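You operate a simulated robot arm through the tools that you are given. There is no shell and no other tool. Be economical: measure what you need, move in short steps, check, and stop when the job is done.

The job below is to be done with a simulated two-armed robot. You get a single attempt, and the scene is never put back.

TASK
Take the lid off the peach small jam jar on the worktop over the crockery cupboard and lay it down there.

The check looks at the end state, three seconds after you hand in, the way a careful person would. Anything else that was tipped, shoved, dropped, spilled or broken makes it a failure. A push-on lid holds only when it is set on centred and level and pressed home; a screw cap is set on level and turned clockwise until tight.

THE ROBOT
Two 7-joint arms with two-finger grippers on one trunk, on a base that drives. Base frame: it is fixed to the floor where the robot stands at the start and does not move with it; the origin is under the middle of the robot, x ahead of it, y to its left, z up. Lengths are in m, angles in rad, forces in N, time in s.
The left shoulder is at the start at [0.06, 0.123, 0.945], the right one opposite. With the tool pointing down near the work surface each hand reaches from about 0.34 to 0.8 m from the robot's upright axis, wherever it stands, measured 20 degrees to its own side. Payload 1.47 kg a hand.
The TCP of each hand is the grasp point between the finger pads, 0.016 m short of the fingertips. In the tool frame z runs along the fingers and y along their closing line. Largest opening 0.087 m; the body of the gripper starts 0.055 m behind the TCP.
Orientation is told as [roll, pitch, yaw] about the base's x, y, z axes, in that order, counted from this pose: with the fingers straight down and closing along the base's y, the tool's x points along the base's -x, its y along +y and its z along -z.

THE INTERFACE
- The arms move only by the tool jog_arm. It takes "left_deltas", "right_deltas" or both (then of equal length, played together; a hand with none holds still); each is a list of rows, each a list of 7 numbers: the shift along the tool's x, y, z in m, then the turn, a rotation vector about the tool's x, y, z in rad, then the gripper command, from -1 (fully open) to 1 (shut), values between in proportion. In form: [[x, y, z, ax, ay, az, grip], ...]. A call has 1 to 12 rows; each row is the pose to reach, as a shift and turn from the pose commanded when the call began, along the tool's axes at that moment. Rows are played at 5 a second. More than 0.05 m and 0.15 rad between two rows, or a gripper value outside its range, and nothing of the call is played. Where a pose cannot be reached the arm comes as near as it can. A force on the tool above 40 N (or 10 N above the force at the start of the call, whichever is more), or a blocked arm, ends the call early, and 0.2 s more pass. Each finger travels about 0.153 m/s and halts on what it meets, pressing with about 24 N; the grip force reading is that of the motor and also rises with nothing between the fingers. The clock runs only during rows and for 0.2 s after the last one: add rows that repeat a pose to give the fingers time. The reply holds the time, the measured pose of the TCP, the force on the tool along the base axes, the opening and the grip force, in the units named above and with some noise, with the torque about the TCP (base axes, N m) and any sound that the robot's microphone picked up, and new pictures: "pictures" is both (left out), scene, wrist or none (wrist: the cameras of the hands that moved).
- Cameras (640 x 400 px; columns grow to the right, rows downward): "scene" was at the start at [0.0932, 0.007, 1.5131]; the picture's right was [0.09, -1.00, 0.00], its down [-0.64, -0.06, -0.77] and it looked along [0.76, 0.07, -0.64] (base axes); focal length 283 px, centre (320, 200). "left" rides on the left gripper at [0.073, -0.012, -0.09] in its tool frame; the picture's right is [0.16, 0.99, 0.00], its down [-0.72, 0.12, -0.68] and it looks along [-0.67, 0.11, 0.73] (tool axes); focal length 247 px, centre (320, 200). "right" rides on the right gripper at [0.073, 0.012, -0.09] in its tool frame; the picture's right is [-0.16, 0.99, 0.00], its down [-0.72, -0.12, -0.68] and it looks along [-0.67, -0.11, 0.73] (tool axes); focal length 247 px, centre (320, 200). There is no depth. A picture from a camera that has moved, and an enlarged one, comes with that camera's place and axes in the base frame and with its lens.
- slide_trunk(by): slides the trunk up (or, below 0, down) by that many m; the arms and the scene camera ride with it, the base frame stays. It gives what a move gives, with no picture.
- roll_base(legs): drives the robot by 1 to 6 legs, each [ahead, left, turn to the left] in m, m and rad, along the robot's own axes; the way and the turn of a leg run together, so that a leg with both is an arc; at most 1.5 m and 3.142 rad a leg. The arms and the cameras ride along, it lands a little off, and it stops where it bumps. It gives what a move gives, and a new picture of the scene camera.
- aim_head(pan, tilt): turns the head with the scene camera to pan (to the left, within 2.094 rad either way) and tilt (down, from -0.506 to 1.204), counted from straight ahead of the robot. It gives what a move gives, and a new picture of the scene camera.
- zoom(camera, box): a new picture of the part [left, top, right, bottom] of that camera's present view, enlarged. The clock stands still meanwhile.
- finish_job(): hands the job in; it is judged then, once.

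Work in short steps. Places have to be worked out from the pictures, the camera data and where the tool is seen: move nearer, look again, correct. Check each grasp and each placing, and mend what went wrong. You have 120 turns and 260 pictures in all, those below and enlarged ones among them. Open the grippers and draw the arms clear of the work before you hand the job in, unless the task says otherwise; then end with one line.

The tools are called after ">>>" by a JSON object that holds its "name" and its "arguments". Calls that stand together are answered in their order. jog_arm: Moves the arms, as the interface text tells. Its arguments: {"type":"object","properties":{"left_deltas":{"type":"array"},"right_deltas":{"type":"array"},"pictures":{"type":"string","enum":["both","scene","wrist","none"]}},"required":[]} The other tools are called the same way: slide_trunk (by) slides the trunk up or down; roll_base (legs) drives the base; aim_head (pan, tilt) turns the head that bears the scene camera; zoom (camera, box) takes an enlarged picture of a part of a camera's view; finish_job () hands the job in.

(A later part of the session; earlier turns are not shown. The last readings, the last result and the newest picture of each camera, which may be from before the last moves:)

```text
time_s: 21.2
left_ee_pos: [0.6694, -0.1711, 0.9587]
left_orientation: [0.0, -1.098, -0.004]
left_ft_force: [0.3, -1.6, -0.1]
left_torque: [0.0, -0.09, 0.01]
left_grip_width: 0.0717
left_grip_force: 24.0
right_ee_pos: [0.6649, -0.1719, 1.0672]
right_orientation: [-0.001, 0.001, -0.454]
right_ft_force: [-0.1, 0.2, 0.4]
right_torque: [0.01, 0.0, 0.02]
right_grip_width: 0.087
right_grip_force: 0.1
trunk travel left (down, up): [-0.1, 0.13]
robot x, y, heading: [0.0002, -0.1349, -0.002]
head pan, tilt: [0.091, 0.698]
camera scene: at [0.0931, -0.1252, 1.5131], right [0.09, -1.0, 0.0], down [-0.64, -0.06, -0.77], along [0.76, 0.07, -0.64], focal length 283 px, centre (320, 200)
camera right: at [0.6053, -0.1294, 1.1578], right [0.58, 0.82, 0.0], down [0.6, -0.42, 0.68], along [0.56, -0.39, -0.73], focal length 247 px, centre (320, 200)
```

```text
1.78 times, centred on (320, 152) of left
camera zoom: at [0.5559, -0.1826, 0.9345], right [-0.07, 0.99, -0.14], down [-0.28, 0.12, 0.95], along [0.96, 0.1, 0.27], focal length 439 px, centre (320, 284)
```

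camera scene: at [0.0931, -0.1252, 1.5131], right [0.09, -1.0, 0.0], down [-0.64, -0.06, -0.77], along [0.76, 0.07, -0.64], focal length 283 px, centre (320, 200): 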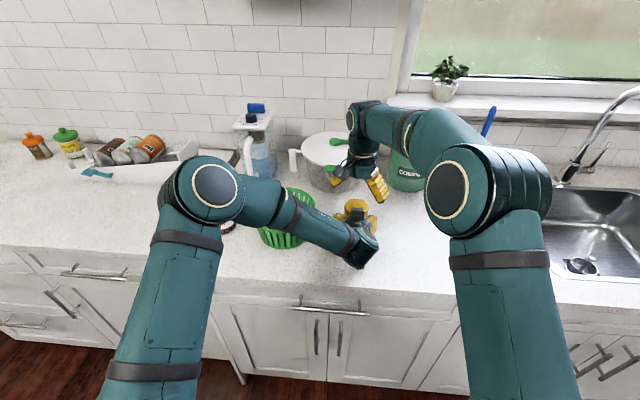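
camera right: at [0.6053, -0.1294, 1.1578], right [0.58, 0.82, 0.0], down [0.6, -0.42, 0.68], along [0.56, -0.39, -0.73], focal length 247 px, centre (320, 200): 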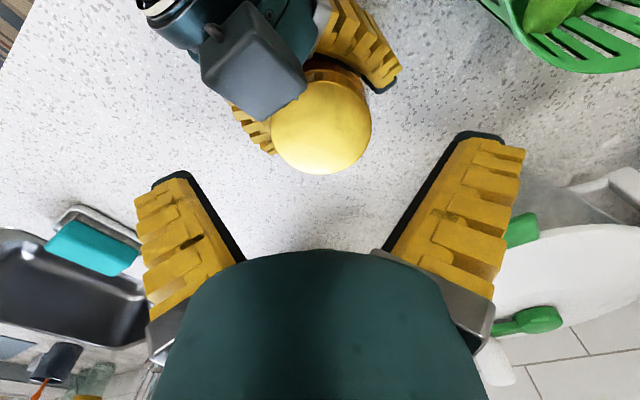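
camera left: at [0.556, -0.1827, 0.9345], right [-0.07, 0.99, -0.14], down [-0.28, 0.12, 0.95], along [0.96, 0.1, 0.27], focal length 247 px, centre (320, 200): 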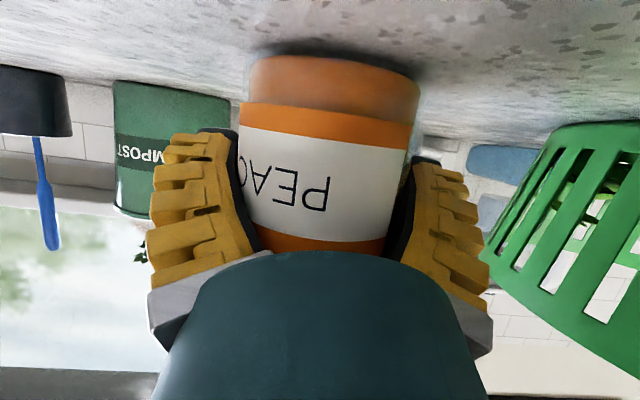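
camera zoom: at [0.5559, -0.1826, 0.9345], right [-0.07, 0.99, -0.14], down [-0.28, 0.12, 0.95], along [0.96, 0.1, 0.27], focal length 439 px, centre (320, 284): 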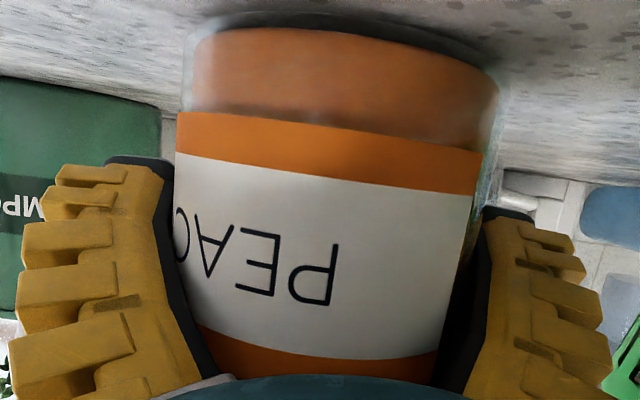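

Aligned within a couple of mm. I lower the right fingers around the lid to TCP z ≈ 1.010.

>>> {"name": "jog_arm", "arguments": {"right_deltas": [[0.001, 0.001, 0.015, 0, 0, 0, -1], [0.0015, 0.0015, 0.03, 0, 0, 0, -1], [0.0015, 0.0015, 0.045, 0, 0, 0, -1], [0.0015, 0.0015, 0.057, 0, 0, 0, -1]]}}

>>> {"name": "zoom", "arguments": {"camera": "scene", "box": [280, 140, 440, 250]}}

```text
time_s: 22.2
left_ee_pos: [0.6683, -0.1725, 0.9576]
left_orientation: [0.0, -1.098, -0.004]
left_ft_force: [-1.0, 0.3, 0.0]
left_torque: [0.02, -0.1, 0.01]
left_grip_width: 0.0714
left_grip_force: 24.0
right_ee_pos: [0.6645, -0.1684, 1.0088]
right_orientation: [0.0, 0.0, -0.454]
right_ft_force: [-0.5, 0.1, -0.6]
right_torque: [0.0, 0.05, 0.02]
right_grip_width: 0.0869
right_grip_force: 0.0
trunk travel left (down, up): [-0.1, 0.13]
robot x, y, heading: [0.0026, -0.127, -0.006]
head pan, tilt: [0.091, 0.698]
camera scene: at [0.093, -0.1252, 1.5131], right [0.09, -1.0, 0.0], down [-0.64, -0.06, -0.77], along [0.76, 0.07, -0.64], focal length 283 px, centre (320, 200)
camera right: at [0.6048, -0.1266, 1.0988], right [0.57, 0.82, 0.0], down [0.6, -0.42, 0.68], along [0.56, -0.39, -0.73], focal length 247 px, centre (320, 200)
```

scene: 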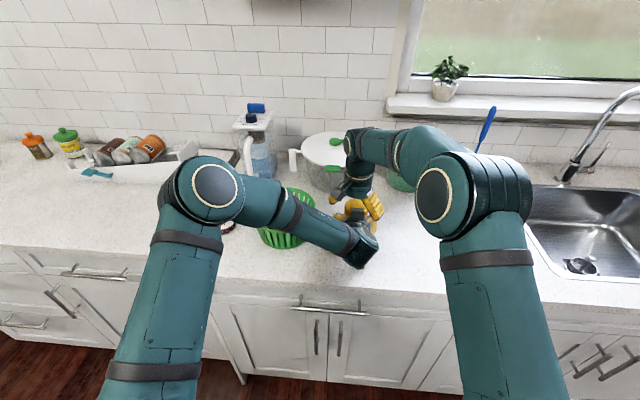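
right: 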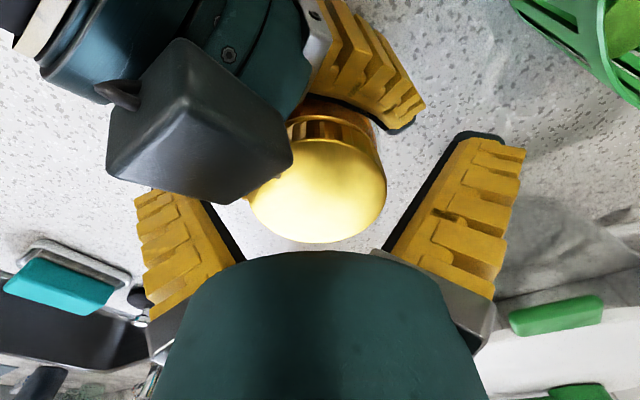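

```text
3.64 times, centred on (360, 195) of scene
camera zoom: at [0.093, -0.1252, 1.5131], right [0.09, -1.0, 0.0], down [-0.64, -0.06, -0.77], along [0.76, 0.07, -0.64], focal length 1028 px, centre (174, 218)
```

zoom: 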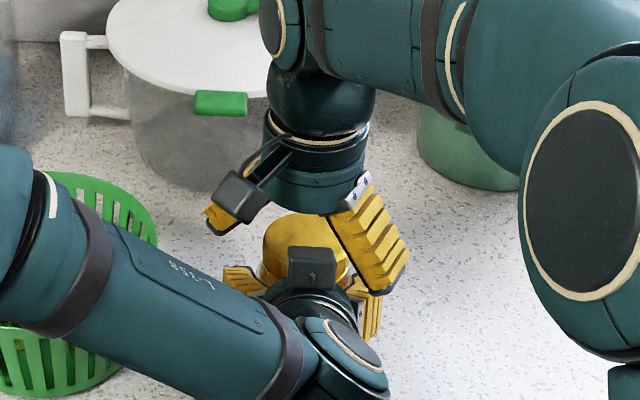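

No contact and well centred. I shift 3 mm along tool x and close the right fingers on the lid.

>>> {"name": "jog_arm", "arguments": {"right_deltas": [[0.003, 0, 0, 0, 0, 0, -0.8], [0.003, 0, 0, 0, 0, 0, -0.6], [0.003, 0, 0, 0, 0, 0, -0.4], [0.003, 0, 0, 0, 0, 0, -0.2], [0.003, 0, 0, 0, 0, 0, -0.1], [0.003, 0, 0, 0, 0, 0, -0.1]]}}

>>> {"name": "zoom", "arguments": {"camera": "scene", "box": [280, 140, 440, 250]}}

```text
time_s: 23.6
left_ee_pos: [0.6696, -0.172, 0.9576]
left_orientation: [0.002, -1.102, -0.001]
left_ft_force: [2.4, 8.6, 1.7]
left_torque: [-0.35, 0.2, -0.09]
left_grip_width: 0.0711
left_grip_force: 24.2
right_ee_pos: [0.662, -0.1673, 1.0094]
right_orientation: [0.0, 0.001, -0.455]
right_ft_force: [-3.2, -8.2, -3.1]
right_torque: [-0.03, -0.05, -0.03]
right_grip_width: 0.0647
right_grip_force: 24.3
trunk travel left (down, up): [-0.1, 0.13]
robot x, y, heading: [-0.0003, -0.1319, -0.004]
head pan, tilt: [0.091, 0.698]
camera scene: at [0.0931, -0.1252, 1.5131], right [0.09, -1.0, 0.0], down [-0.64, -0.06, -0.77], along [0.76, 0.07, -0.64], focal length 283 px, centre (320, 200)
camera right: at [0.6022, -0.1256, 1.0985], right [0.57, 0.82, 0.0], down [0.6, -0.42, 0.68], along [0.56, -0.39, -0.73], focal length 247 px, centre (320, 200)
```

scene: 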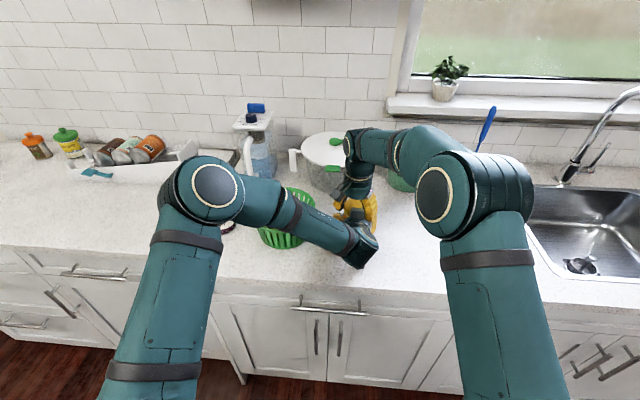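
right: 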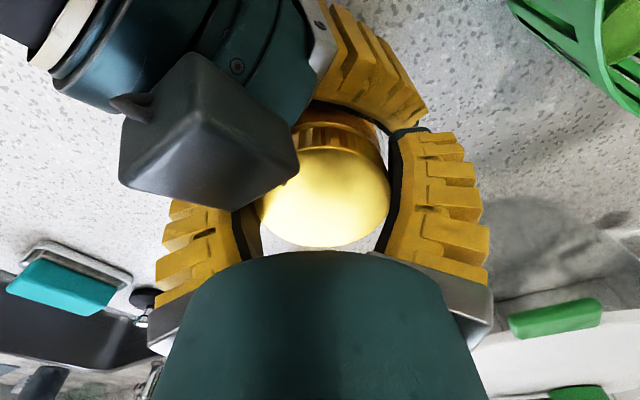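

```text
3.64 times, centred on (360, 195) of scene
camera zoom: at [0.0931, -0.1252, 1.5131], right [0.09, -1.0, 0.0], down [-0.64, -0.06, -0.77], along [0.76, 0.07, -0.64], focal length 1028 px, centre (174, 218)
```

zoom: 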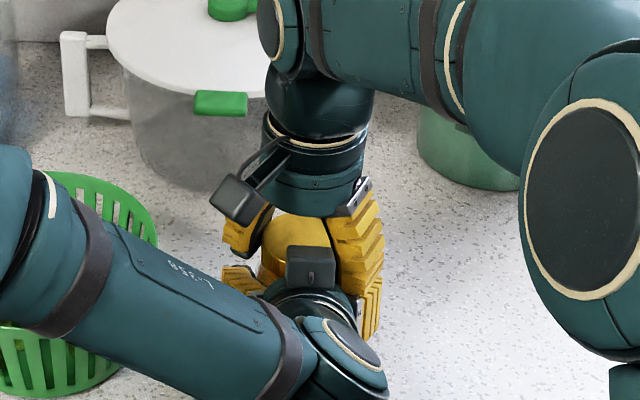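

The lid is gripped at 0.0647. I turn counterclockwise (negative about tool z), a small amount first, to feel the torque.

>>> {"name": "jog_arm", "arguments": {"right_deltas": [[0, -0.001, 0, 0, 0, -0.08, 0.2], [0, -0.001, 0, 0, 0, -0.16, 0.2], [0, -0.001, 0, 0, 0, -0.24, 0.2], [0, -0.001, 0, 0, 0, -0.32, 0.2]]}}

>>> {"name": "zoom", "arguments": {"camera": "left", "box": [140, 40, 500, 265]}}

```text
time_s: 24.6
left_ee_pos: [0.669, -0.172, 0.9583]
left_orientation: [0.0, -1.1, -0.003]
left_ft_force: [-5.3, 9.1, 1.4]
left_torque: [-0.4, -0.15, 0.03]
left_grip_width: 0.0707
left_grip_force: 24.0
right_ee_pos: [0.6632, -0.1693, 1.011]
right_orientation: [0.0, -0.004, -0.132]
right_ft_force: [5.2, -9.6, -5.0]
right_torque: [-0.12, -0.1, -0.09]
right_grip_width: 0.0642
right_grip_force: 24.0
trunk travel left (down, up): [-0.1, 0.13]
robot x, y, heading: [-0.0008, -0.1319, -0.001]
head pan, tilt: [0.091, 0.698]
camera scene: at [0.0933, -0.1252, 1.5131], right [0.09, -1.0, 0.0], down [-0.64, -0.06, -0.77], along [0.76, 0.07, -0.64], focal length 283 px, centre (320, 200)
camera right: at [0.5926, -0.1477, 1.1003], right [0.29, 0.96, 0.0], down [0.7, -0.21, 0.68], along [0.65, -0.2, -0.73], focal length 247 px, centre (320, 200)
```

scene: 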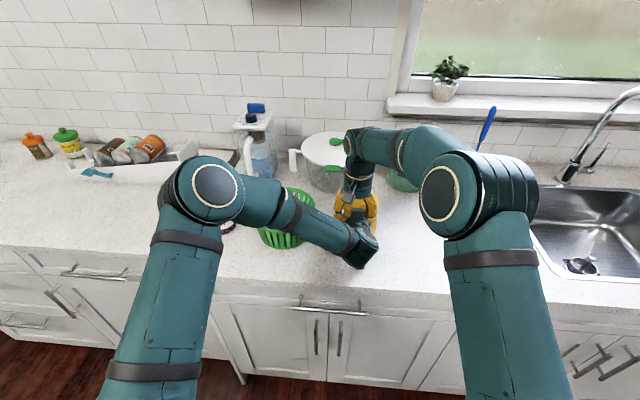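
right: 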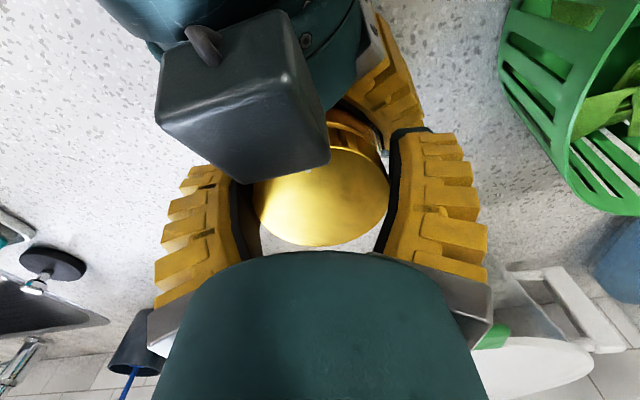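

```text
1.78 times, centred on (320, 152) of left
camera zoom: at [0.5559, -0.1825, 0.9341], right [-0.07, 0.99, -0.14], down [-0.28, 0.12, 0.95], along [0.96, 0.1, 0.27], focal length 439 px, centre (320, 284)
```

zoom: 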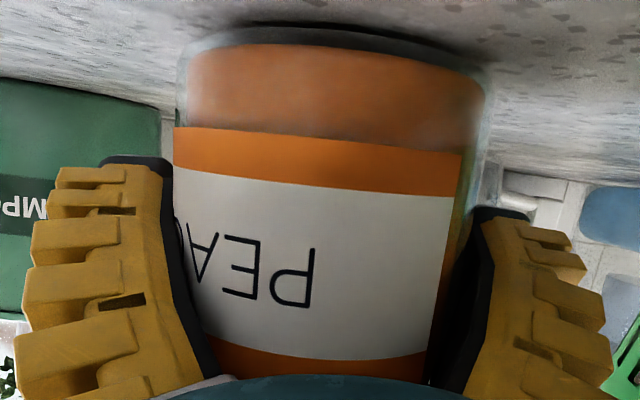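

The jar turned maybe half as much as the hand (label shift), so part of the motion may be unscrewing or slip. I relieve the side load slightly and continue turning while watching the label.

>>> {"name": "jog_arm", "arguments": {"right_deltas": [[-0.001, -0.002, 0, 0, 0, -0.08, 1], [-0.001, -0.002, 0, 0, 0, -0.16, 1], [-0.001, -0.002, 0, 0, 0, -0.24, 1], [-0.001, -0.002, 0, 0, 0, -0.32, 1], [-0.001, -0.002, 0, 0, 0, -0.4, 1]], "pictures": "wrist"}}

>>> {"name": "zoom", "arguments": {"camera": "left", "box": [140, 40, 500, 265]}}

```text
time_s: 25.8
left_ee_pos: [0.6693, -0.172, 0.9584]
left_orientation: [0.0, -1.099, -0.006]
left_ft_force: [-7.3, 6.0, 0.1]
left_torque: [-0.16, -0.48, 0.05]
left_grip_width: 0.0694
left_grip_force: 24.1
right_ee_pos: [0.6631, -0.1702, 1.0118]
right_orientation: [0.0, -0.001, 0.267]
right_ft_force: [7.2, -5.7, 0.8]
right_torque: [-0.09, 0.12, -0.1]
right_grip_width: 0.0642
right_grip_force: 24.1
trunk travel left (down, up): [-0.1, 0.13]
robot x, y, heading: [0.0006, -0.1323, -0.002]
head pan, tilt: [0.091, 0.698]
camera right: at [0.5904, -0.1792, 1.1002], right [-0.11, 0.99, 0.0], down [0.73, 0.08, 0.68], along [0.68, 0.07, -0.73], focal length 247 px, centre (320, 200)
```

right: 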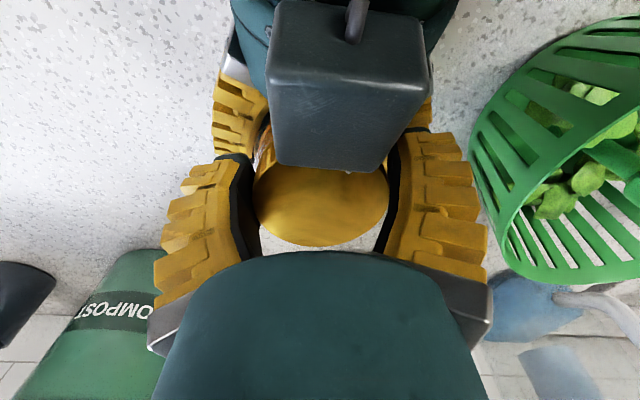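

```text
1.78 times, centred on (320, 152) of left
camera zoom: at [0.5557, -0.1826, 0.9342], right [-0.07, 0.99, -0.14], down [-0.28, 0.12, 0.95], along [0.96, 0.1, 0.27], focal length 439 px, centre (320, 284)
```

zoom: 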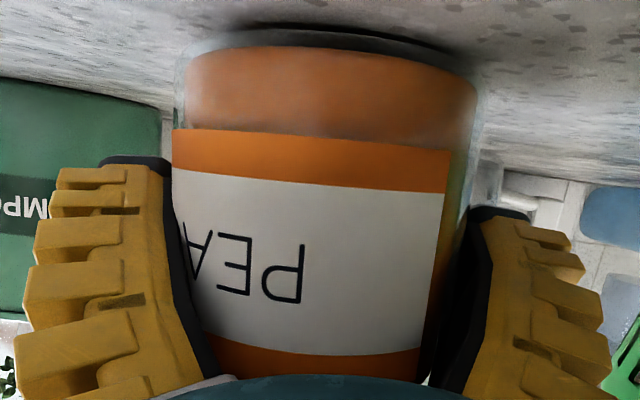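

The second 0.4 rad turned the jar only ~0.07 rad, so the lid is turning relative to the jar. I ratchet: release, turn back clockwise, regrip.

>>> {"name": "jog_arm", "arguments": {"right_deltas": [[0, 0, 0, 0, 0, 0, -0.7], [0, 0, 0, 0, 0, 0, -0.7], [0, 0, 0, 0, 0, 0.14, -0.7], [0, 0, 0, 0, 0, 0.28, -0.7], [0, 0, 0, 0, 0, 0.42, -0.7], [0, 0, 0, 0, 0, 0.56, -0.7], [0, 0, 0, 0, 0, 0.7, -0.7]]}}

>>> {"name": "zoom", "arguments": {"camera": "left", "box": [140, 40, 500, 265]}}

>>> {"name": "zoom", "arguments": {"camera": "scene", "box": [300, 170, 400, 240]}}

```text
time_s: 27.4
left_ee_pos: [0.6692, -0.1718, 0.9588]
left_orientation: [0.0, -1.099, -0.003]
left_ft_force: [0.0, -0.5, 0.4]
left_torque: [0.02, 0.05, -0.05]
left_grip_width: 0.0683
left_grip_force: 24.4
right_ee_pos: [0.6625, -0.1706, 1.0107]
right_orientation: [0.002, -0.001, -0.437]
right_ft_force: [0.1, -0.2, 0.0]
right_torque: [0.02, 0.02, -0.02]
right_grip_width: 0.0766
right_grip_force: 2.0
trunk travel left (down, up): [-0.1, 0.13]
robot x, y, heading: [-0.004, -0.1305, -0.003]
head pan, tilt: [0.091, 0.698]
camera scene: at [0.093, -0.1253, 1.5131], right [0.09, -1.0, 0.0], down [-0.64, -0.06, -0.77], along [0.76, 0.07, -0.64], focal length 283 px, centre (320, 200)
camera right: at [0.6023, -0.1298, 1.1009], right [0.56, 0.83, 0.0], down [0.61, -0.41, 0.68], along [0.56, -0.38, -0.73], focal length 247 px, centre (320, 200)
```

scene: 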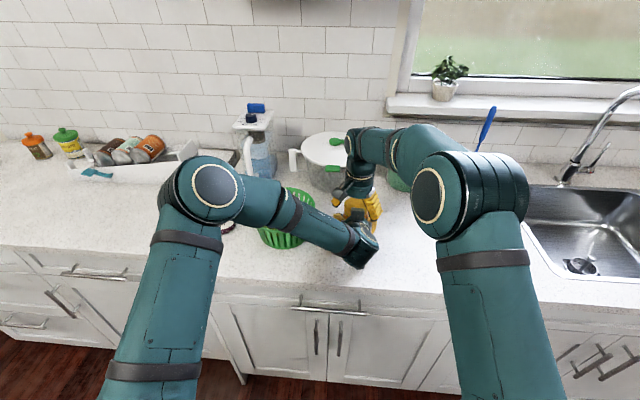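
right: 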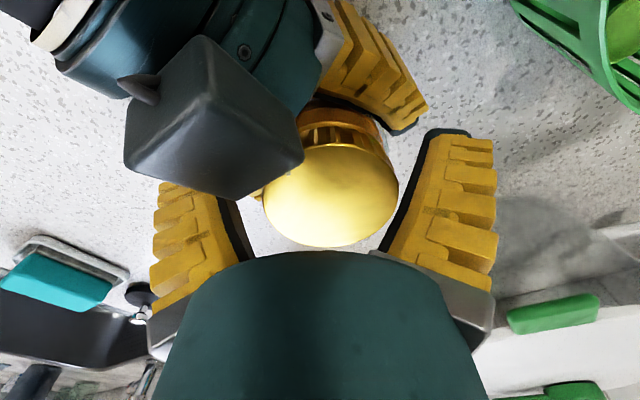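

```text
1.78 times, centred on (320, 152) of left
camera zoom: at [0.556, -0.1827, 0.9346], right [-0.07, 0.99, -0.14], down [-0.28, 0.12, 0.95], along [0.96, 0.1, 0.27], focal length 439 px, centre (320, 284)
```

zoom: 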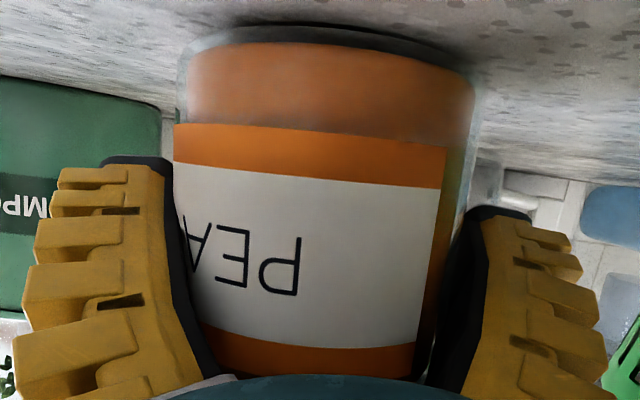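

```text
5.71 times, centred on (350, 205) of scene
camera zoom: at [0.093, -0.1253, 1.5131], right [0.09, -1.0, 0.0], down [-0.64, -0.06, -0.77], along [0.76, 0.07, -0.64], focal length 1616 px, centre (149, 171)
```

zoom: 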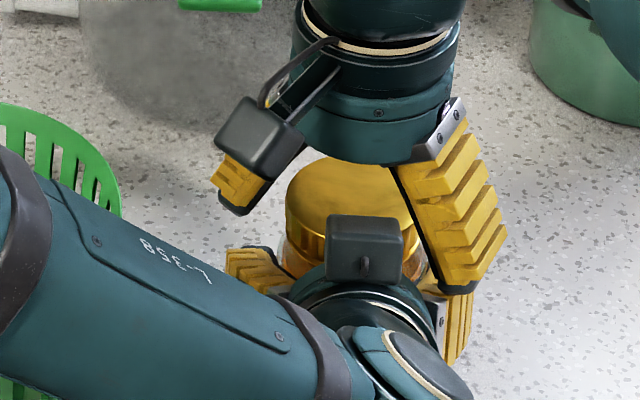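

I recentre by 3 mm along the closing line, regrip, and turn counterclockwise again by about 0.75 rad.

>>> {"name": "jog_arm", "arguments": {"right_deltas": [[0, 0.003, 0, 0, 0, 0, -0.6], [0, 0.003, 0, 0, 0, 0, -0.3], [0, 0.003, 0, 0, 0, 0, 1], [0, 0.003, 0, 0, 0, 0, 1], [0, 0.003, 0, 0, 0, -0.1, 1], [0, 0.003, 0, 0, 0, -0.2, 1], [0, 0.003, 0, 0, 0, -0.3, 1], [0, 0.0025, 0, 0, 0, -0.4, 1], [0, 0.002, 0, 0, 0, -0.5, 1], [0, 0.002, 0, 0, 0, -0.6, 1], [0, 0.002, 0, 0, 0, -0.75, 1]], "pictures": "wrist"}}

>>> {"name": "zoom", "arguments": {"camera": "left", "box": [140, 40, 500, 265]}}

```text
time_s: 29.8
left_ee_pos: [0.6697, -0.1695, 0.9581]
left_orientation: [0.001, -1.103, -0.002]
left_ft_force: [-4.0, 17.1, 1.3]
left_torque: [-0.33, -0.3, 0.06]
left_grip_width: 0.0679
left_grip_force: 23.6
right_ee_pos: [0.6647, -0.1688, 1.0124]
right_orientation: [-0.002, -0.002, 0.317]
right_ft_force: [3.3, -14.9, 2.5]
right_torque: [-0.19, 0.23, -0.12]
right_grip_width: 0.0647
right_grip_force: 24.1
trunk travel left (down, up): [-0.1, 0.13]
robot x, y, heading: [0.0041, -0.1311, -0.009]
head pan, tilt: [0.091, 0.698]
camera right: at [0.5917, -0.1809, 1.1012], right [-0.16, 0.99, 0.0], down [0.72, 0.12, 0.68], along [0.67, 0.11, -0.73], focal length 247 px, centre (320, 200)
```

right: 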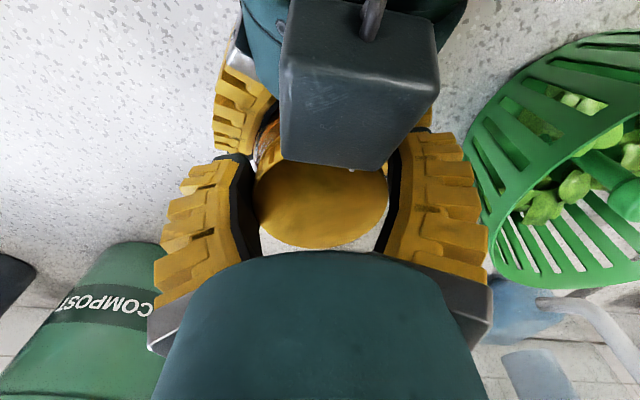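

```text
1.78 times, centred on (320, 152) of left
camera zoom: at [0.5561, -0.1813, 0.9343], right [-0.07, 0.99, -0.14], down [-0.28, 0.11, 0.95], along [0.96, 0.11, 0.27], focal length 439 px, centre (320, 284)
```

zoom: 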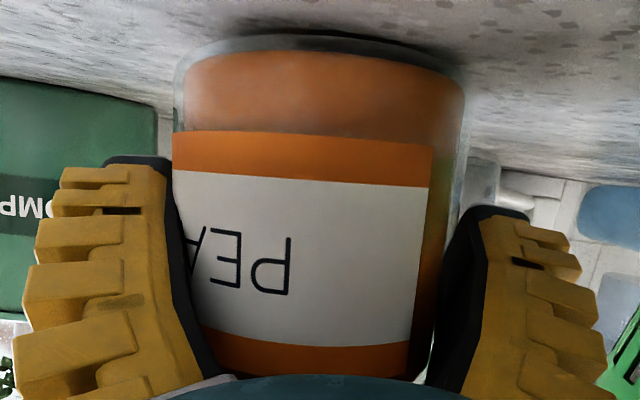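

Jar barely turned (about 0.05 rad), so the lid is turning on it. I release, shift 4 mm to relieve the side load, wind back and regrip.

>>> {"name": "jog_arm", "arguments": {"right_deltas": [[0, 0, 0, 0, 0, 0, -0.7], [0.001, -0.004, 0, 0, 0, 0, -0.7], [0.001, -0.004, 0, 0, 0, 0.15, -0.7], [0.001, -0.004, 0, 0, 0, 0.3, -0.7], [0.001, -0.004, 0, 0, 0, 0.45, -0.7], [0.001, -0.004, 0, 0, 0, 0.6, -0.7], [0.001, -0.004, 0, 0, 0, 0.75, -0.7], [0.001, -0.004, 0, 0, 0, 0.85, -0.7], [0.001, -0.004, 0, 0, 0, 0.85, -0.4], [0.001, -0.004, 0, 0, 0, 0.85, 1], [0.001, -0.004, 0, 0, 0, 0.85, 1]], "pictures": "wrist"}}

>>> {"name": "zoom", "arguments": {"camera": "scene", "box": [300, 170, 400, 240]}}

```text
time_s: 32.2
left_ee_pos: [0.6686, -0.1738, 0.9587]
left_orientation: [0.0, -1.102, -0.007]
left_ft_force: [-10.1, -15.4, -3.2]
left_torque: [0.39, -0.59, 0.01]
left_grip_width: 0.068
left_grip_force: 24.1
right_ee_pos: [0.6637, -0.1714, 1.0115]
right_orientation: [0.004, 0.0, -0.534]
right_ft_force: [10.3, 14.8, 2.3]
right_torque: [0.3, 0.11, 0.16]
right_grip_width: 0.0646
right_grip_force: 23.7
trunk travel left (down, up): [-0.1, 0.13]
robot x, y, heading: [-0.0012, -0.1328, 0.0]
head pan, tilt: [0.091, 0.698]
camera right: at [0.6076, -0.1247, 1.1008], right [0.64, 0.77, 0.0], down [0.56, -0.47, 0.68], along [0.53, -0.43, -0.73], focal length 247 px, centre (320, 200)
```

right: 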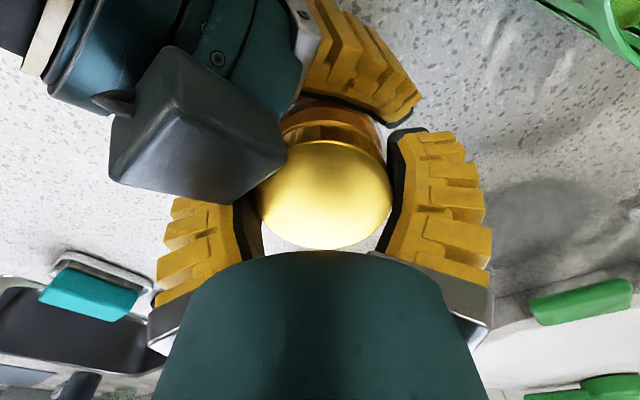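

```text
5.71 times, centred on (350, 205) of scene
camera zoom: at [0.0931, -0.1253, 1.5131], right [0.09, -1.0, 0.0], down [-0.64, -0.06, -0.77], along [0.76, 0.07, -0.64], focal length 1616 px, centre (149, 171)
```

zoom: 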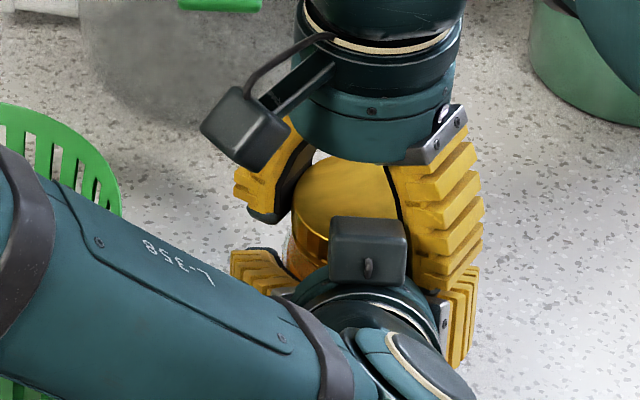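

The side load now overshoots the other way; I back off half of it while turning counterclockwise 0.85 rad.

>>> {"name": "jog_arm", "arguments": {"right_deltas": [[0, 0.002, 0, 0, 0, -0.1, 1], [0, 0.002, 0, 0, 0, -0.2, 1], [0, 0.002, 0, 0, 0, -0.3, 1], [0, 0.002, 0, 0, 0, -0.4, 1], [0, 0.002, 0, 0, 0, -0.5, 1], [0, 0.002, 0, 0, 0, -0.6, 1], [0, 0.002, 0, 0, 0, -0.7, 1], [0, 0.002, 0, 0, 0, -0.8, 1], [0, 0.002, 0, 0, 0, -0.85, 1]], "pictures": "none"}}

>>> {"name": "zoom", "arguments": {"camera": "left", "box": [140, 40, 500, 265]}}

```text
time_s: 34.2
left_ee_pos: [0.6702, -0.1706, 0.9585]
left_orientation: [0.002, -1.1, -0.002]
left_ft_force: [-5.6, 4.9, -2.2]
left_torque: [-0.34, 0.06, 0.09]
left_grip_width: 0.0671
left_grip_force: 24.0
right_ee_pos: [0.6663, -0.1734, 1.0108]
right_orientation: [-0.003, -0.002, 0.315]
right_ft_force: [5.2, -8.0, 5.9]
right_torque: [-0.16, -0.1, -0.07]
right_grip_width: 0.0653
right_grip_force: 24.3
trunk travel left (down, up): [-0.1, 0.13]
robot x, y, heading: [0.0033, -0.1302, -0.001]
head pan, tilt: [0.091, 0.698]
```

```text
1.78 times, centred on (320, 152) of left
camera zoom: at [0.5561, -0.1818, 0.9344], right [-0.07, 0.99, -0.14], down [-0.28, 0.12, 0.95], along [0.96, 0.11, 0.27], focal length 439 px, centre (320, 284)
```

zoom: 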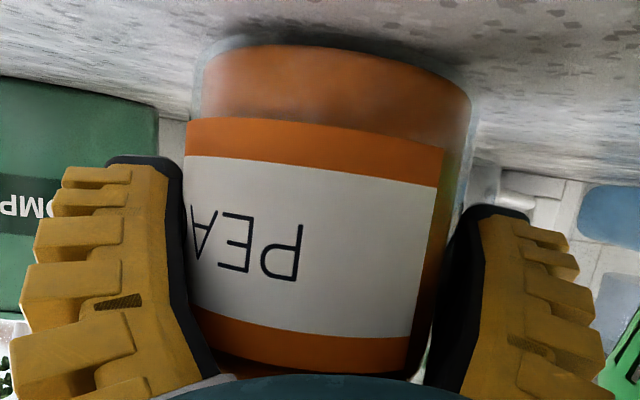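

Fz on the right is now +6 N, which suggests the lid is climbing. I test with a 6 mm lift.

>>> {"name": "jog_arm", "arguments": {"right_deltas": [[0, 0, -0.002, 0, 0, 0, 1], [0, 0, -0.004, 0, 0, 0, 1], [0, 0, -0.006, 0, 0, 0, 1]], "pictures": "wrist"}}

>>> {"name": "zoom", "arguments": {"camera": "left", "box": [140, 40, 500, 265]}}

>>> {"name": "zoom", "arguments": {"camera": "scene", "box": [300, 170, 400, 240]}}

```text
time_s: 35.0
left_ee_pos: [0.67, -0.1717, 0.9571]
left_orientation: [0.0, -1.102, -0.003]
left_ft_force: [-4.7, 8.8, -1.6]
left_torque: [-0.37, -0.2, 0.05]
left_grip_width: 0.0666
left_grip_force: 23.7
right_ee_pos: [0.6649, -0.1706, 1.0173]
right_orientation: [0.001, 0.005, 0.317]
right_ft_force: [4.9, -8.8, -3.1]
right_torque: [-0.13, -0.08, -0.06]
right_grip_width: 0.0633
right_grip_force: 24.3
trunk travel left (down, up): [-0.1, 0.13]
robot x, y, heading: [-0.0001, -0.1307, -0.001]
head pan, tilt: [0.091, 0.698]
camera right: at [0.5931, -0.1829, 1.105], right [-0.16, 0.99, 0.0], down [0.73, 0.12, 0.68], along [0.67, 0.11, -0.73], focal length 247 px, centre (320, 200)
```

right: 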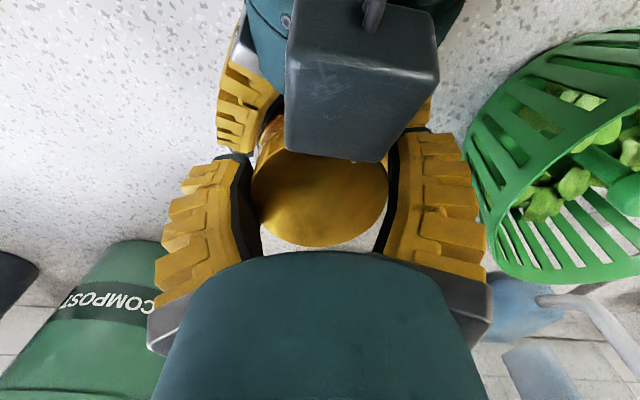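

```text
1.78 times, centred on (320, 152) of left
camera zoom: at [0.5562, -0.1825, 0.9345], right [-0.07, 0.99, -0.14], down [-0.28, 0.12, 0.95], along [0.96, 0.1, 0.27], focal length 439 px, centre (320, 284)
```

zoom: 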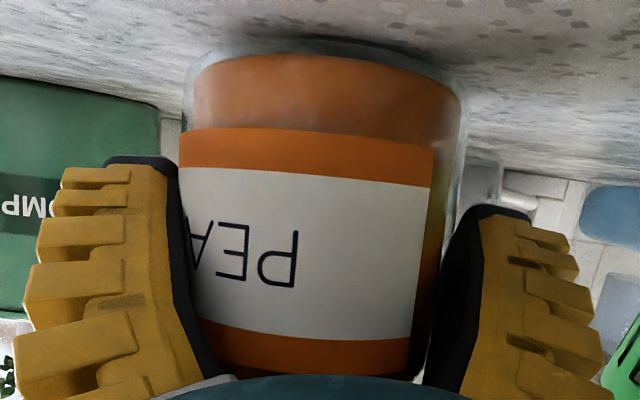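

```text
5.71 times, centred on (350, 205) of scene
camera zoom: at [0.0932, -0.1252, 1.5131], right [0.09, -1.0, 0.0], down [-0.64, -0.06, -0.77], along [0.76, 0.07, -0.64], focal length 1616 px, centre (149, 171)
```

zoom: 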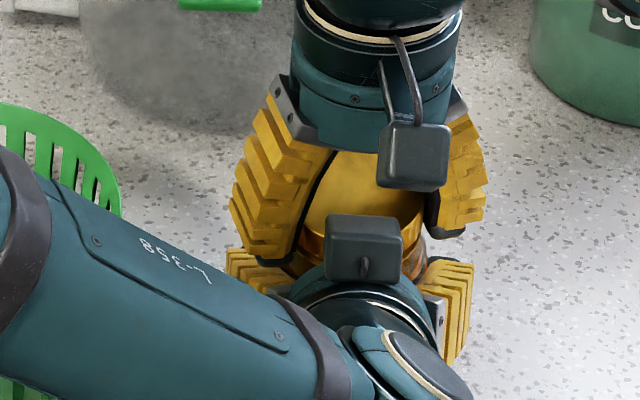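

The lift only changed Fz by 9 N with the jar staying, so it's inconclusive; the lid needs more turning. While the right hand steadies the lid, I reseat the left grip 6 mm deeper, since it has been creeping.

>>> {"name": "jog_arm", "arguments": {"left_deltas": [[0, 0, 0, 0, 0, 0, -0.85], [0, 0, 0, 0, 0, 0, -0.85], [-0.0015, 0, 0.003, 0, 0, 0, -0.85], [-0.003, 0, 0.0055, 0, 0, 0, -0.85], [-0.003, 0, 0.0055, 0, 0, 0, -0.85], [-0.003, 0, 0.0055, 0, 0, 0, -0.7], [-0.003, 0, 0.0055, 0, 0, 0, -0.5], [-0.003, 0, 0.0055, 0, 0, 0, 1], [-0.003, 0, 0.0055, 0, 0, 0, 1]], "right_deltas": [[0, 0, 0.001, 0, 0, 0, 1], [0, 0, 0.002, 0, 0, 0, 1], [0, 0, 0.004, 0, 0, 0, 1], [0, 0, 0.004, 0, 0, 0, 1], [0, 0, 0.004, 0, 0, 0, 1], [0, 0, 0.004, 0, 0, 0, 1], [0, 0, 0.004, 0, 0, 0, 1], [0, 0, 0.004, 0, 0, 0, 1], [0, 0, 0.004, 0, 0, 0, 1]], "pictures": "none"}}

>>> {"name": "zoom", "arguments": {"camera": "left", "box": [140, 40, 500, 265]}}

```text
time_s: 37.0
left_ee_pos: [0.6752, -0.1719, 0.9594]
left_orientation: [0.001, -1.099, -0.004]
left_ft_force: [-10.0, 2.8, 1.8]
left_torque: [-0.21, -0.55, 0.01]
left_grip_width: 0.0706
left_grip_force: 24.0
right_ee_pos: [0.6651, -0.1713, 1.012]
right_orientation: [0.0, -0.003, 0.315]
right_ft_force: [11.6, -2.2, 1.8]
right_torque: [0.02, 0.03, -0.06]
right_grip_width: 0.0643
right_grip_force: 23.9
trunk travel left (down, up): [-0.1, 0.13]
robot x, y, heading: [-0.0, -0.1339, -0.005]
head pan, tilt: [0.091, 0.698]
```

```text
1.78 times, centred on (320, 152) of left
camera zoom: at [0.5629, -0.1827, 0.9349], right [-0.07, 0.99, -0.14], down [-0.28, 0.12, 0.95], along [0.96, 0.1, 0.27], focal length 439 px, centre (320, 284)
```

zoom: 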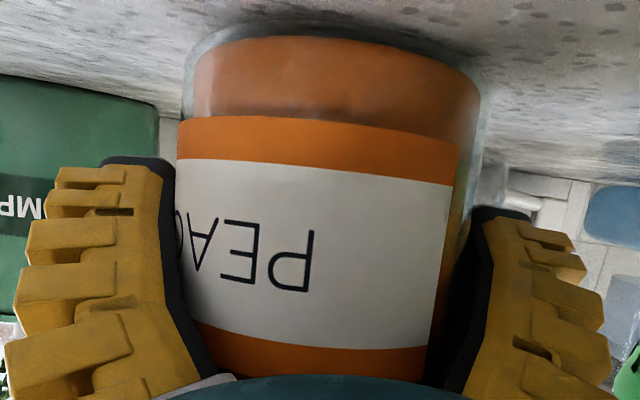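

Left grip renewed (0.0706). Next ratchet: release the lid, wind back 0.85, regrip.

>>> {"name": "jog_arm", "arguments": {"right_deltas": [[0, 0, 0, 0, 0, 0, -0.7], [-0.002, -0.0006, 0, 0, 0, 0, -0.7], [-0.002, -0.0006, 0, 0, 0, 0.15, -0.7], [-0.002, -0.0006, 0, 0, 0, 0.3, -0.7], [-0.002, -0.0006, 0, 0, 0, 0.45, -0.7], [-0.002, -0.0006, 0, 0, 0, 0.6, -0.7], [-0.002, -0.0006, 0, 0, 0, 0.75, -0.7], [-0.002, -0.0006, 0, 0, 0, 0.85, -0.7], [-0.002, -0.0006, 0, 0, 0, 0.85, -0.7]], "pictures": "wrist"}}

>>> {"name": "zoom", "arguments": {"camera": "scene", "box": [320, 185, 380, 227]}}

```text
time_s: 39.0
left_ee_pos: [0.6771, -0.1717, 0.9591]
left_orientation: [0.001, -1.098, -0.002]
left_ft_force: [0.1, 0.2, 2.5]
left_torque: [0.01, 0.12, 0.03]
left_grip_width: 0.0706
left_grip_force: 24.3
right_ee_pos: [0.6671, -0.1718, 1.0125]
right_orientation: [0.0, 0.0, -0.534]
right_ft_force: [0.3, 0.1, -0.3]
right_torque: [-0.01, -0.03, 0.01]
right_grip_width: 0.0768
right_grip_force: 1.6
trunk travel left (down, up): [-0.1, 0.13]
robot x, y, heading: [0.0016, -0.1322, -0.002]
head pan, tilt: [0.091, 0.698]
camera right: at [0.6106, -0.1242, 1.1021], right [0.64, 0.77, 0.0], down [0.56, -0.47, 0.68], along [0.52, -0.43, -0.73], focal length 247 px, centre (320, 200)
```

right: 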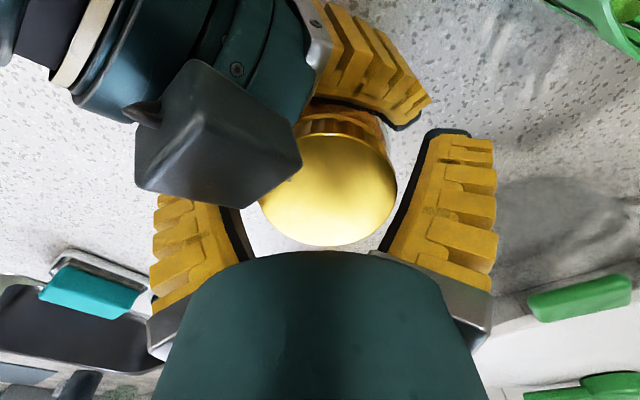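

```text
9.52 times, centred on (350, 206) of scene
camera zoom: at [0.0929, -0.1252, 1.5131], right [0.09, -1.0, 0.0], down [-0.64, -0.06, -0.77], along [0.76, 0.07, -0.64], focal length 2693 px, centre (34, 143)
```

zoom: 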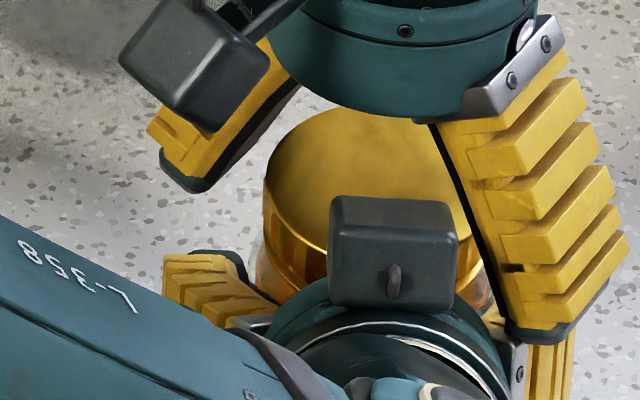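

Lid seen level in place. Regrip and turn counterclockwise another 0.85 rad.

>>> {"name": "jog_arm", "arguments": {"right_deltas": [[0, 0.0005, 0, 0, 0, 0, -0.4], [0, 0.0005, 0, 0, 0, 0, 1], [0, 0.0005, 0, 0, 0, 0, 1], [0, 0.0005, 0, 0, 0, -0.12, 1], [0, 0.0005, 0, 0, 0, -0.24, 1], [0, 0.0005, 0, 0, 0, -0.36, 1], [0, 0.0005, 0, 0, 0, -0.48, 1], [0, 0.0005, 0, 0, 0, -0.6, 1], [0, 0.0005, 0, 0, 0, -0.72, 1], [0, 0.0005, 0, 0, 0, -0.85, 1]], "pictures": "none"}}

>>> {"name": "zoom", "arguments": {"camera": "left", "box": [140, 40, 500, 265]}}

```text
time_s: 41.2
left_ee_pos: [0.6766, -0.1717, 0.9578]
left_orientation: [0.0, -1.099, -0.001]
left_ft_force: [-6.0, 1.9, -0.5]
left_torque: [0.15, -0.24, 0.12]
left_grip_width: 0.0711
left_grip_force: 23.7
right_ee_pos: [0.6685, -0.1717, 1.014]
right_orientation: [0.0, 0.0, 0.32]
right_ft_force: [4.7, -2.3, 2.0]
right_torque: [-0.31, 0.07, -0.1]
right_grip_width: 0.0633
right_grip_force: 24.0
trunk travel left (down, up): [-0.1, 0.13]
robot x, y, heading: [-0.0056, -0.1334, -0.007]
head pan, tilt: [0.091, 0.698]
```

```text
1.78 times, centred on (320, 152) of left
camera zoom: at [0.5634, -0.1821, 0.9347], right [-0.07, 0.99, -0.14], down [-0.28, 0.12, 0.95], along [0.96, 0.11, 0.27], focal length 439 px, centre (320, 284)
```

zoom: 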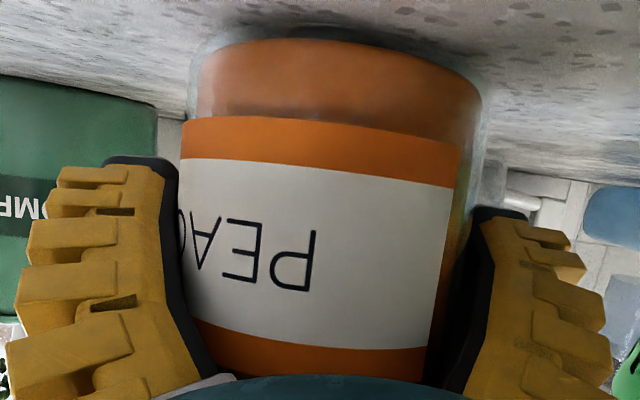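

The jar stayed perfectly still through that turn. Lift test: 1.2 cm up.

>>> {"name": "jog_arm", "arguments": {"right_deltas": [[0, 0, -0.004, 0, 0, 0, 1], [0, 0, -0.008, 0, 0, 0, 1], [0, 0, -0.012, 0, 0, 0, 1]], "pictures": "wrist"}}

>>> {"name": "zoom", "arguments": {"camera": "left", "box": [140, 40, 500, 265]}}

>>> {"name": "zoom", "arguments": {"camera": "scene", "box": [300, 170, 400, 240]}}

```text
time_s: 42.0
left_ee_pos: [0.6762, -0.1721, 0.9578]
left_orientation: [0.0, -1.1, -0.003]
left_ft_force: [-8.4, 2.5, 6.7]
left_torque: [-0.35, -0.5, -0.12]
left_grip_width: 0.0697
left_grip_force: 23.5
right_ee_pos: [0.6679, -0.1703, 1.0249]
right_orientation: [0.0, 0.003, 0.318]
right_ft_force: [9.0, -1.5, -9.6]
right_torque: [0.19, 0.03, 0.13]
right_grip_width: 0.057
right_grip_force: 24.6
trunk travel left (down, up): [-0.1, 0.13]
robot x, y, heading: [-0.0026, -0.1321, -0.011]
head pan, tilt: [0.091, 0.698]
camera right: at [0.5961, -0.1814, 1.1142], right [-0.16, 0.99, 0.0], down [0.72, 0.12, 0.68], along [0.67, 0.11, -0.73], focal length 247 px, centre (320, 200)
```

right: 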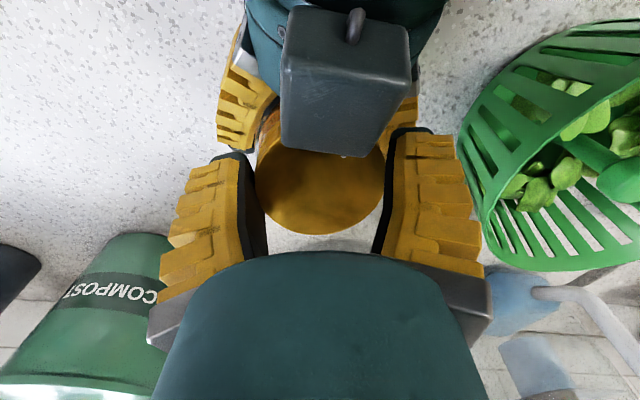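

```text
1.78 times, centred on (320, 152) of left
camera zoom: at [0.5634, -0.1826, 0.9349], right [-0.07, 0.99, -0.14], down [-0.28, 0.12, 0.95], along [0.96, 0.1, 0.27], focal length 439 px, centre (320, 284)
```

zoom: 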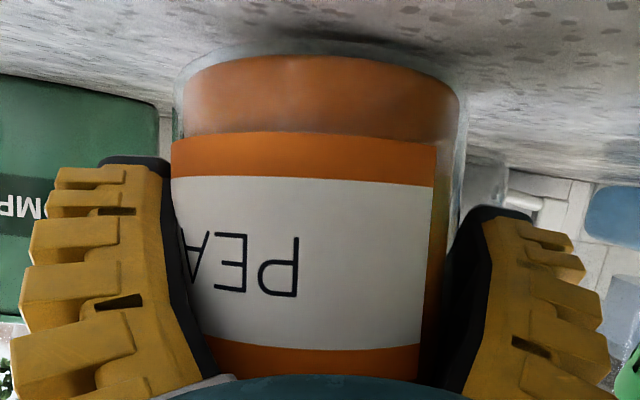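

```text
5.71 times, centred on (350, 205) of scene
camera zoom: at [0.0933, -0.1252, 1.5131], right [0.09, -1.0, 0.0], down [-0.64, -0.06, -0.77], along [0.76, 0.07, -0.64], focal length 1616 px, centre (149, 171)
```

zoom: 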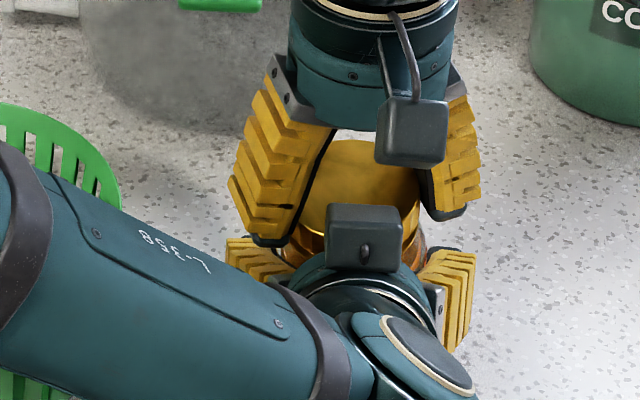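

The fingers just slid up the lid: it is still threaded. I release, go back down to lid height and wind back for another turn.

>>> {"name": "jog_arm", "arguments": {"right_deltas": [[0, 0, 0, 0, 0, 0, -0.8], [0, 0, 0, 0, 0, 0, -0.8], [0, 0, 0.006, 0, 0, 0.1, -0.7], [0, 0, 0.012, 0, 0, 0.2, -0.7], [0, 0, 0.012, 0, 0, 0.35, -0.7], [0, 0, 0.012, 0, 0, 0.5, -0.7], [0, 0, 0.012, 0, 0, 0.65, -0.7], [0, 0, 0.012, 0, 0, 0.8, -0.7], [0, 0, 0.012, 0, 0, 0.9, -0.6], [0, 0, 0.012, 0, 0, 0.9, -0.3], [0, 0, 0.012, 0, 0, 0.9, 1], [0, 0, 0.012, 0, 0, 0.9, 1]], "pictures": "none"}}

>>> {"name": "jog_arm", "arguments": {"right_deltas": [[0, 0, 0, 0, 0, -0.1, 1], [0, 0, 0, 0, 0, -0.22, 1], [0, 0, 0, 0, 0, -0.34, 1], [0, 0, 0, 0, 0, -0.46, 1], [0, 0, 0, 0, 0, -0.58, 1], [0, 0, 0, 0, 0, -0.7, 1], [0, 0, 0, 0, 0, -0.82, 1], [0, 0, 0, 0, 0, -0.92, 1]], "pictures": "wrist"}}

>>> {"name": "zoom", "arguments": {"camera": "left", "box": [140, 40, 500, 265]}}

```text
time_s: 44.6
left_ee_pos: [0.6751, -0.1711, 0.9573]
left_orientation: [0.002, -1.097, -0.006]
left_ft_force: [-17.2, 3.3, -11.5]
left_torque: [0.04, -1.44, -0.38]
left_grip_width: 0.0676
left_grip_force: 24.0
right_ee_pos: [0.6689, -0.1727, 1.0149]
right_orientation: [0.003, -0.002, -0.583]
right_ft_force: [17.6, -3.9, 10.3]
right_torque: [-0.3, 0.43, 0.39]
right_grip_width: 0.062
right_grip_force: 23.8
trunk travel left (down, up): [-0.1, 0.13]
robot x, y, heading: [-0.0019, -0.1326, -0.007]
head pan, tilt: [0.091, 0.698]
```

```text
time_s: 46.4
left_ee_pos: [0.6769, -0.17, 0.9586]
left_orientation: [0.002, -1.101, -0.004]
left_ft_force: [-7.1, 10.3, 0.4]
left_torque: [-0.07, -0.23, 0.1]
left_grip_width: 0.0678
left_grip_force: 24.1
right_ee_pos: [0.6668, -0.1712, 1.0141]
right_orientation: [-0.002, 0.001, 0.339]
right_ft_force: [7.4, -6.7, 3.8]
right_torque: [-0.17, -0.12, -0.18]
right_grip_width: 0.0648
right_grip_force: 24.2
trunk travel left (down, up): [-0.1, 0.13]
robot x, y, heading: [-0.0026, -0.131, -0.005]
head pan, tilt: [0.091, 0.698]
camera right: at [0.5951, -0.1845, 1.1029], right [-0.18, 0.98, 0.0], down [0.72, 0.13, 0.68], along [0.67, 0.12, -0.73], focal length 247 px, centre (320, 200)
```

right: 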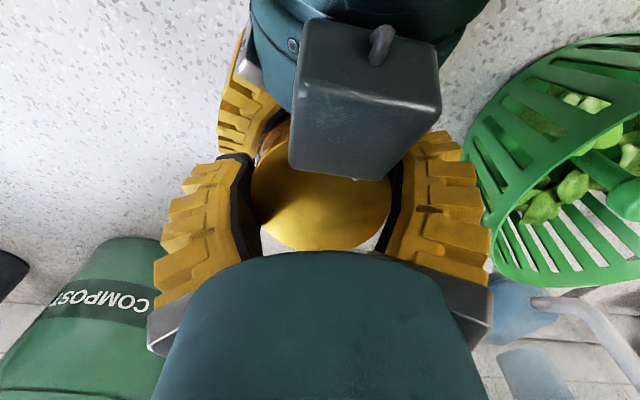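

```text
1.78 times, centred on (320, 152) of left
camera zoom: at [0.5633, -0.1814, 0.935], right [-0.07, 0.99, -0.14], down [-0.28, 0.12, 0.95], along [0.96, 0.11, 0.27], focal length 439 px, centre (320, 284)
```

zoom: 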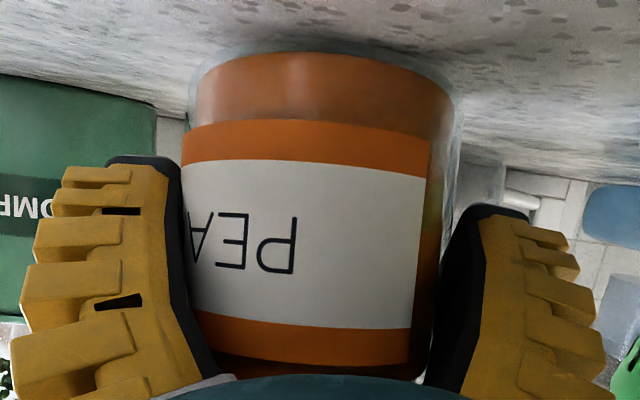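

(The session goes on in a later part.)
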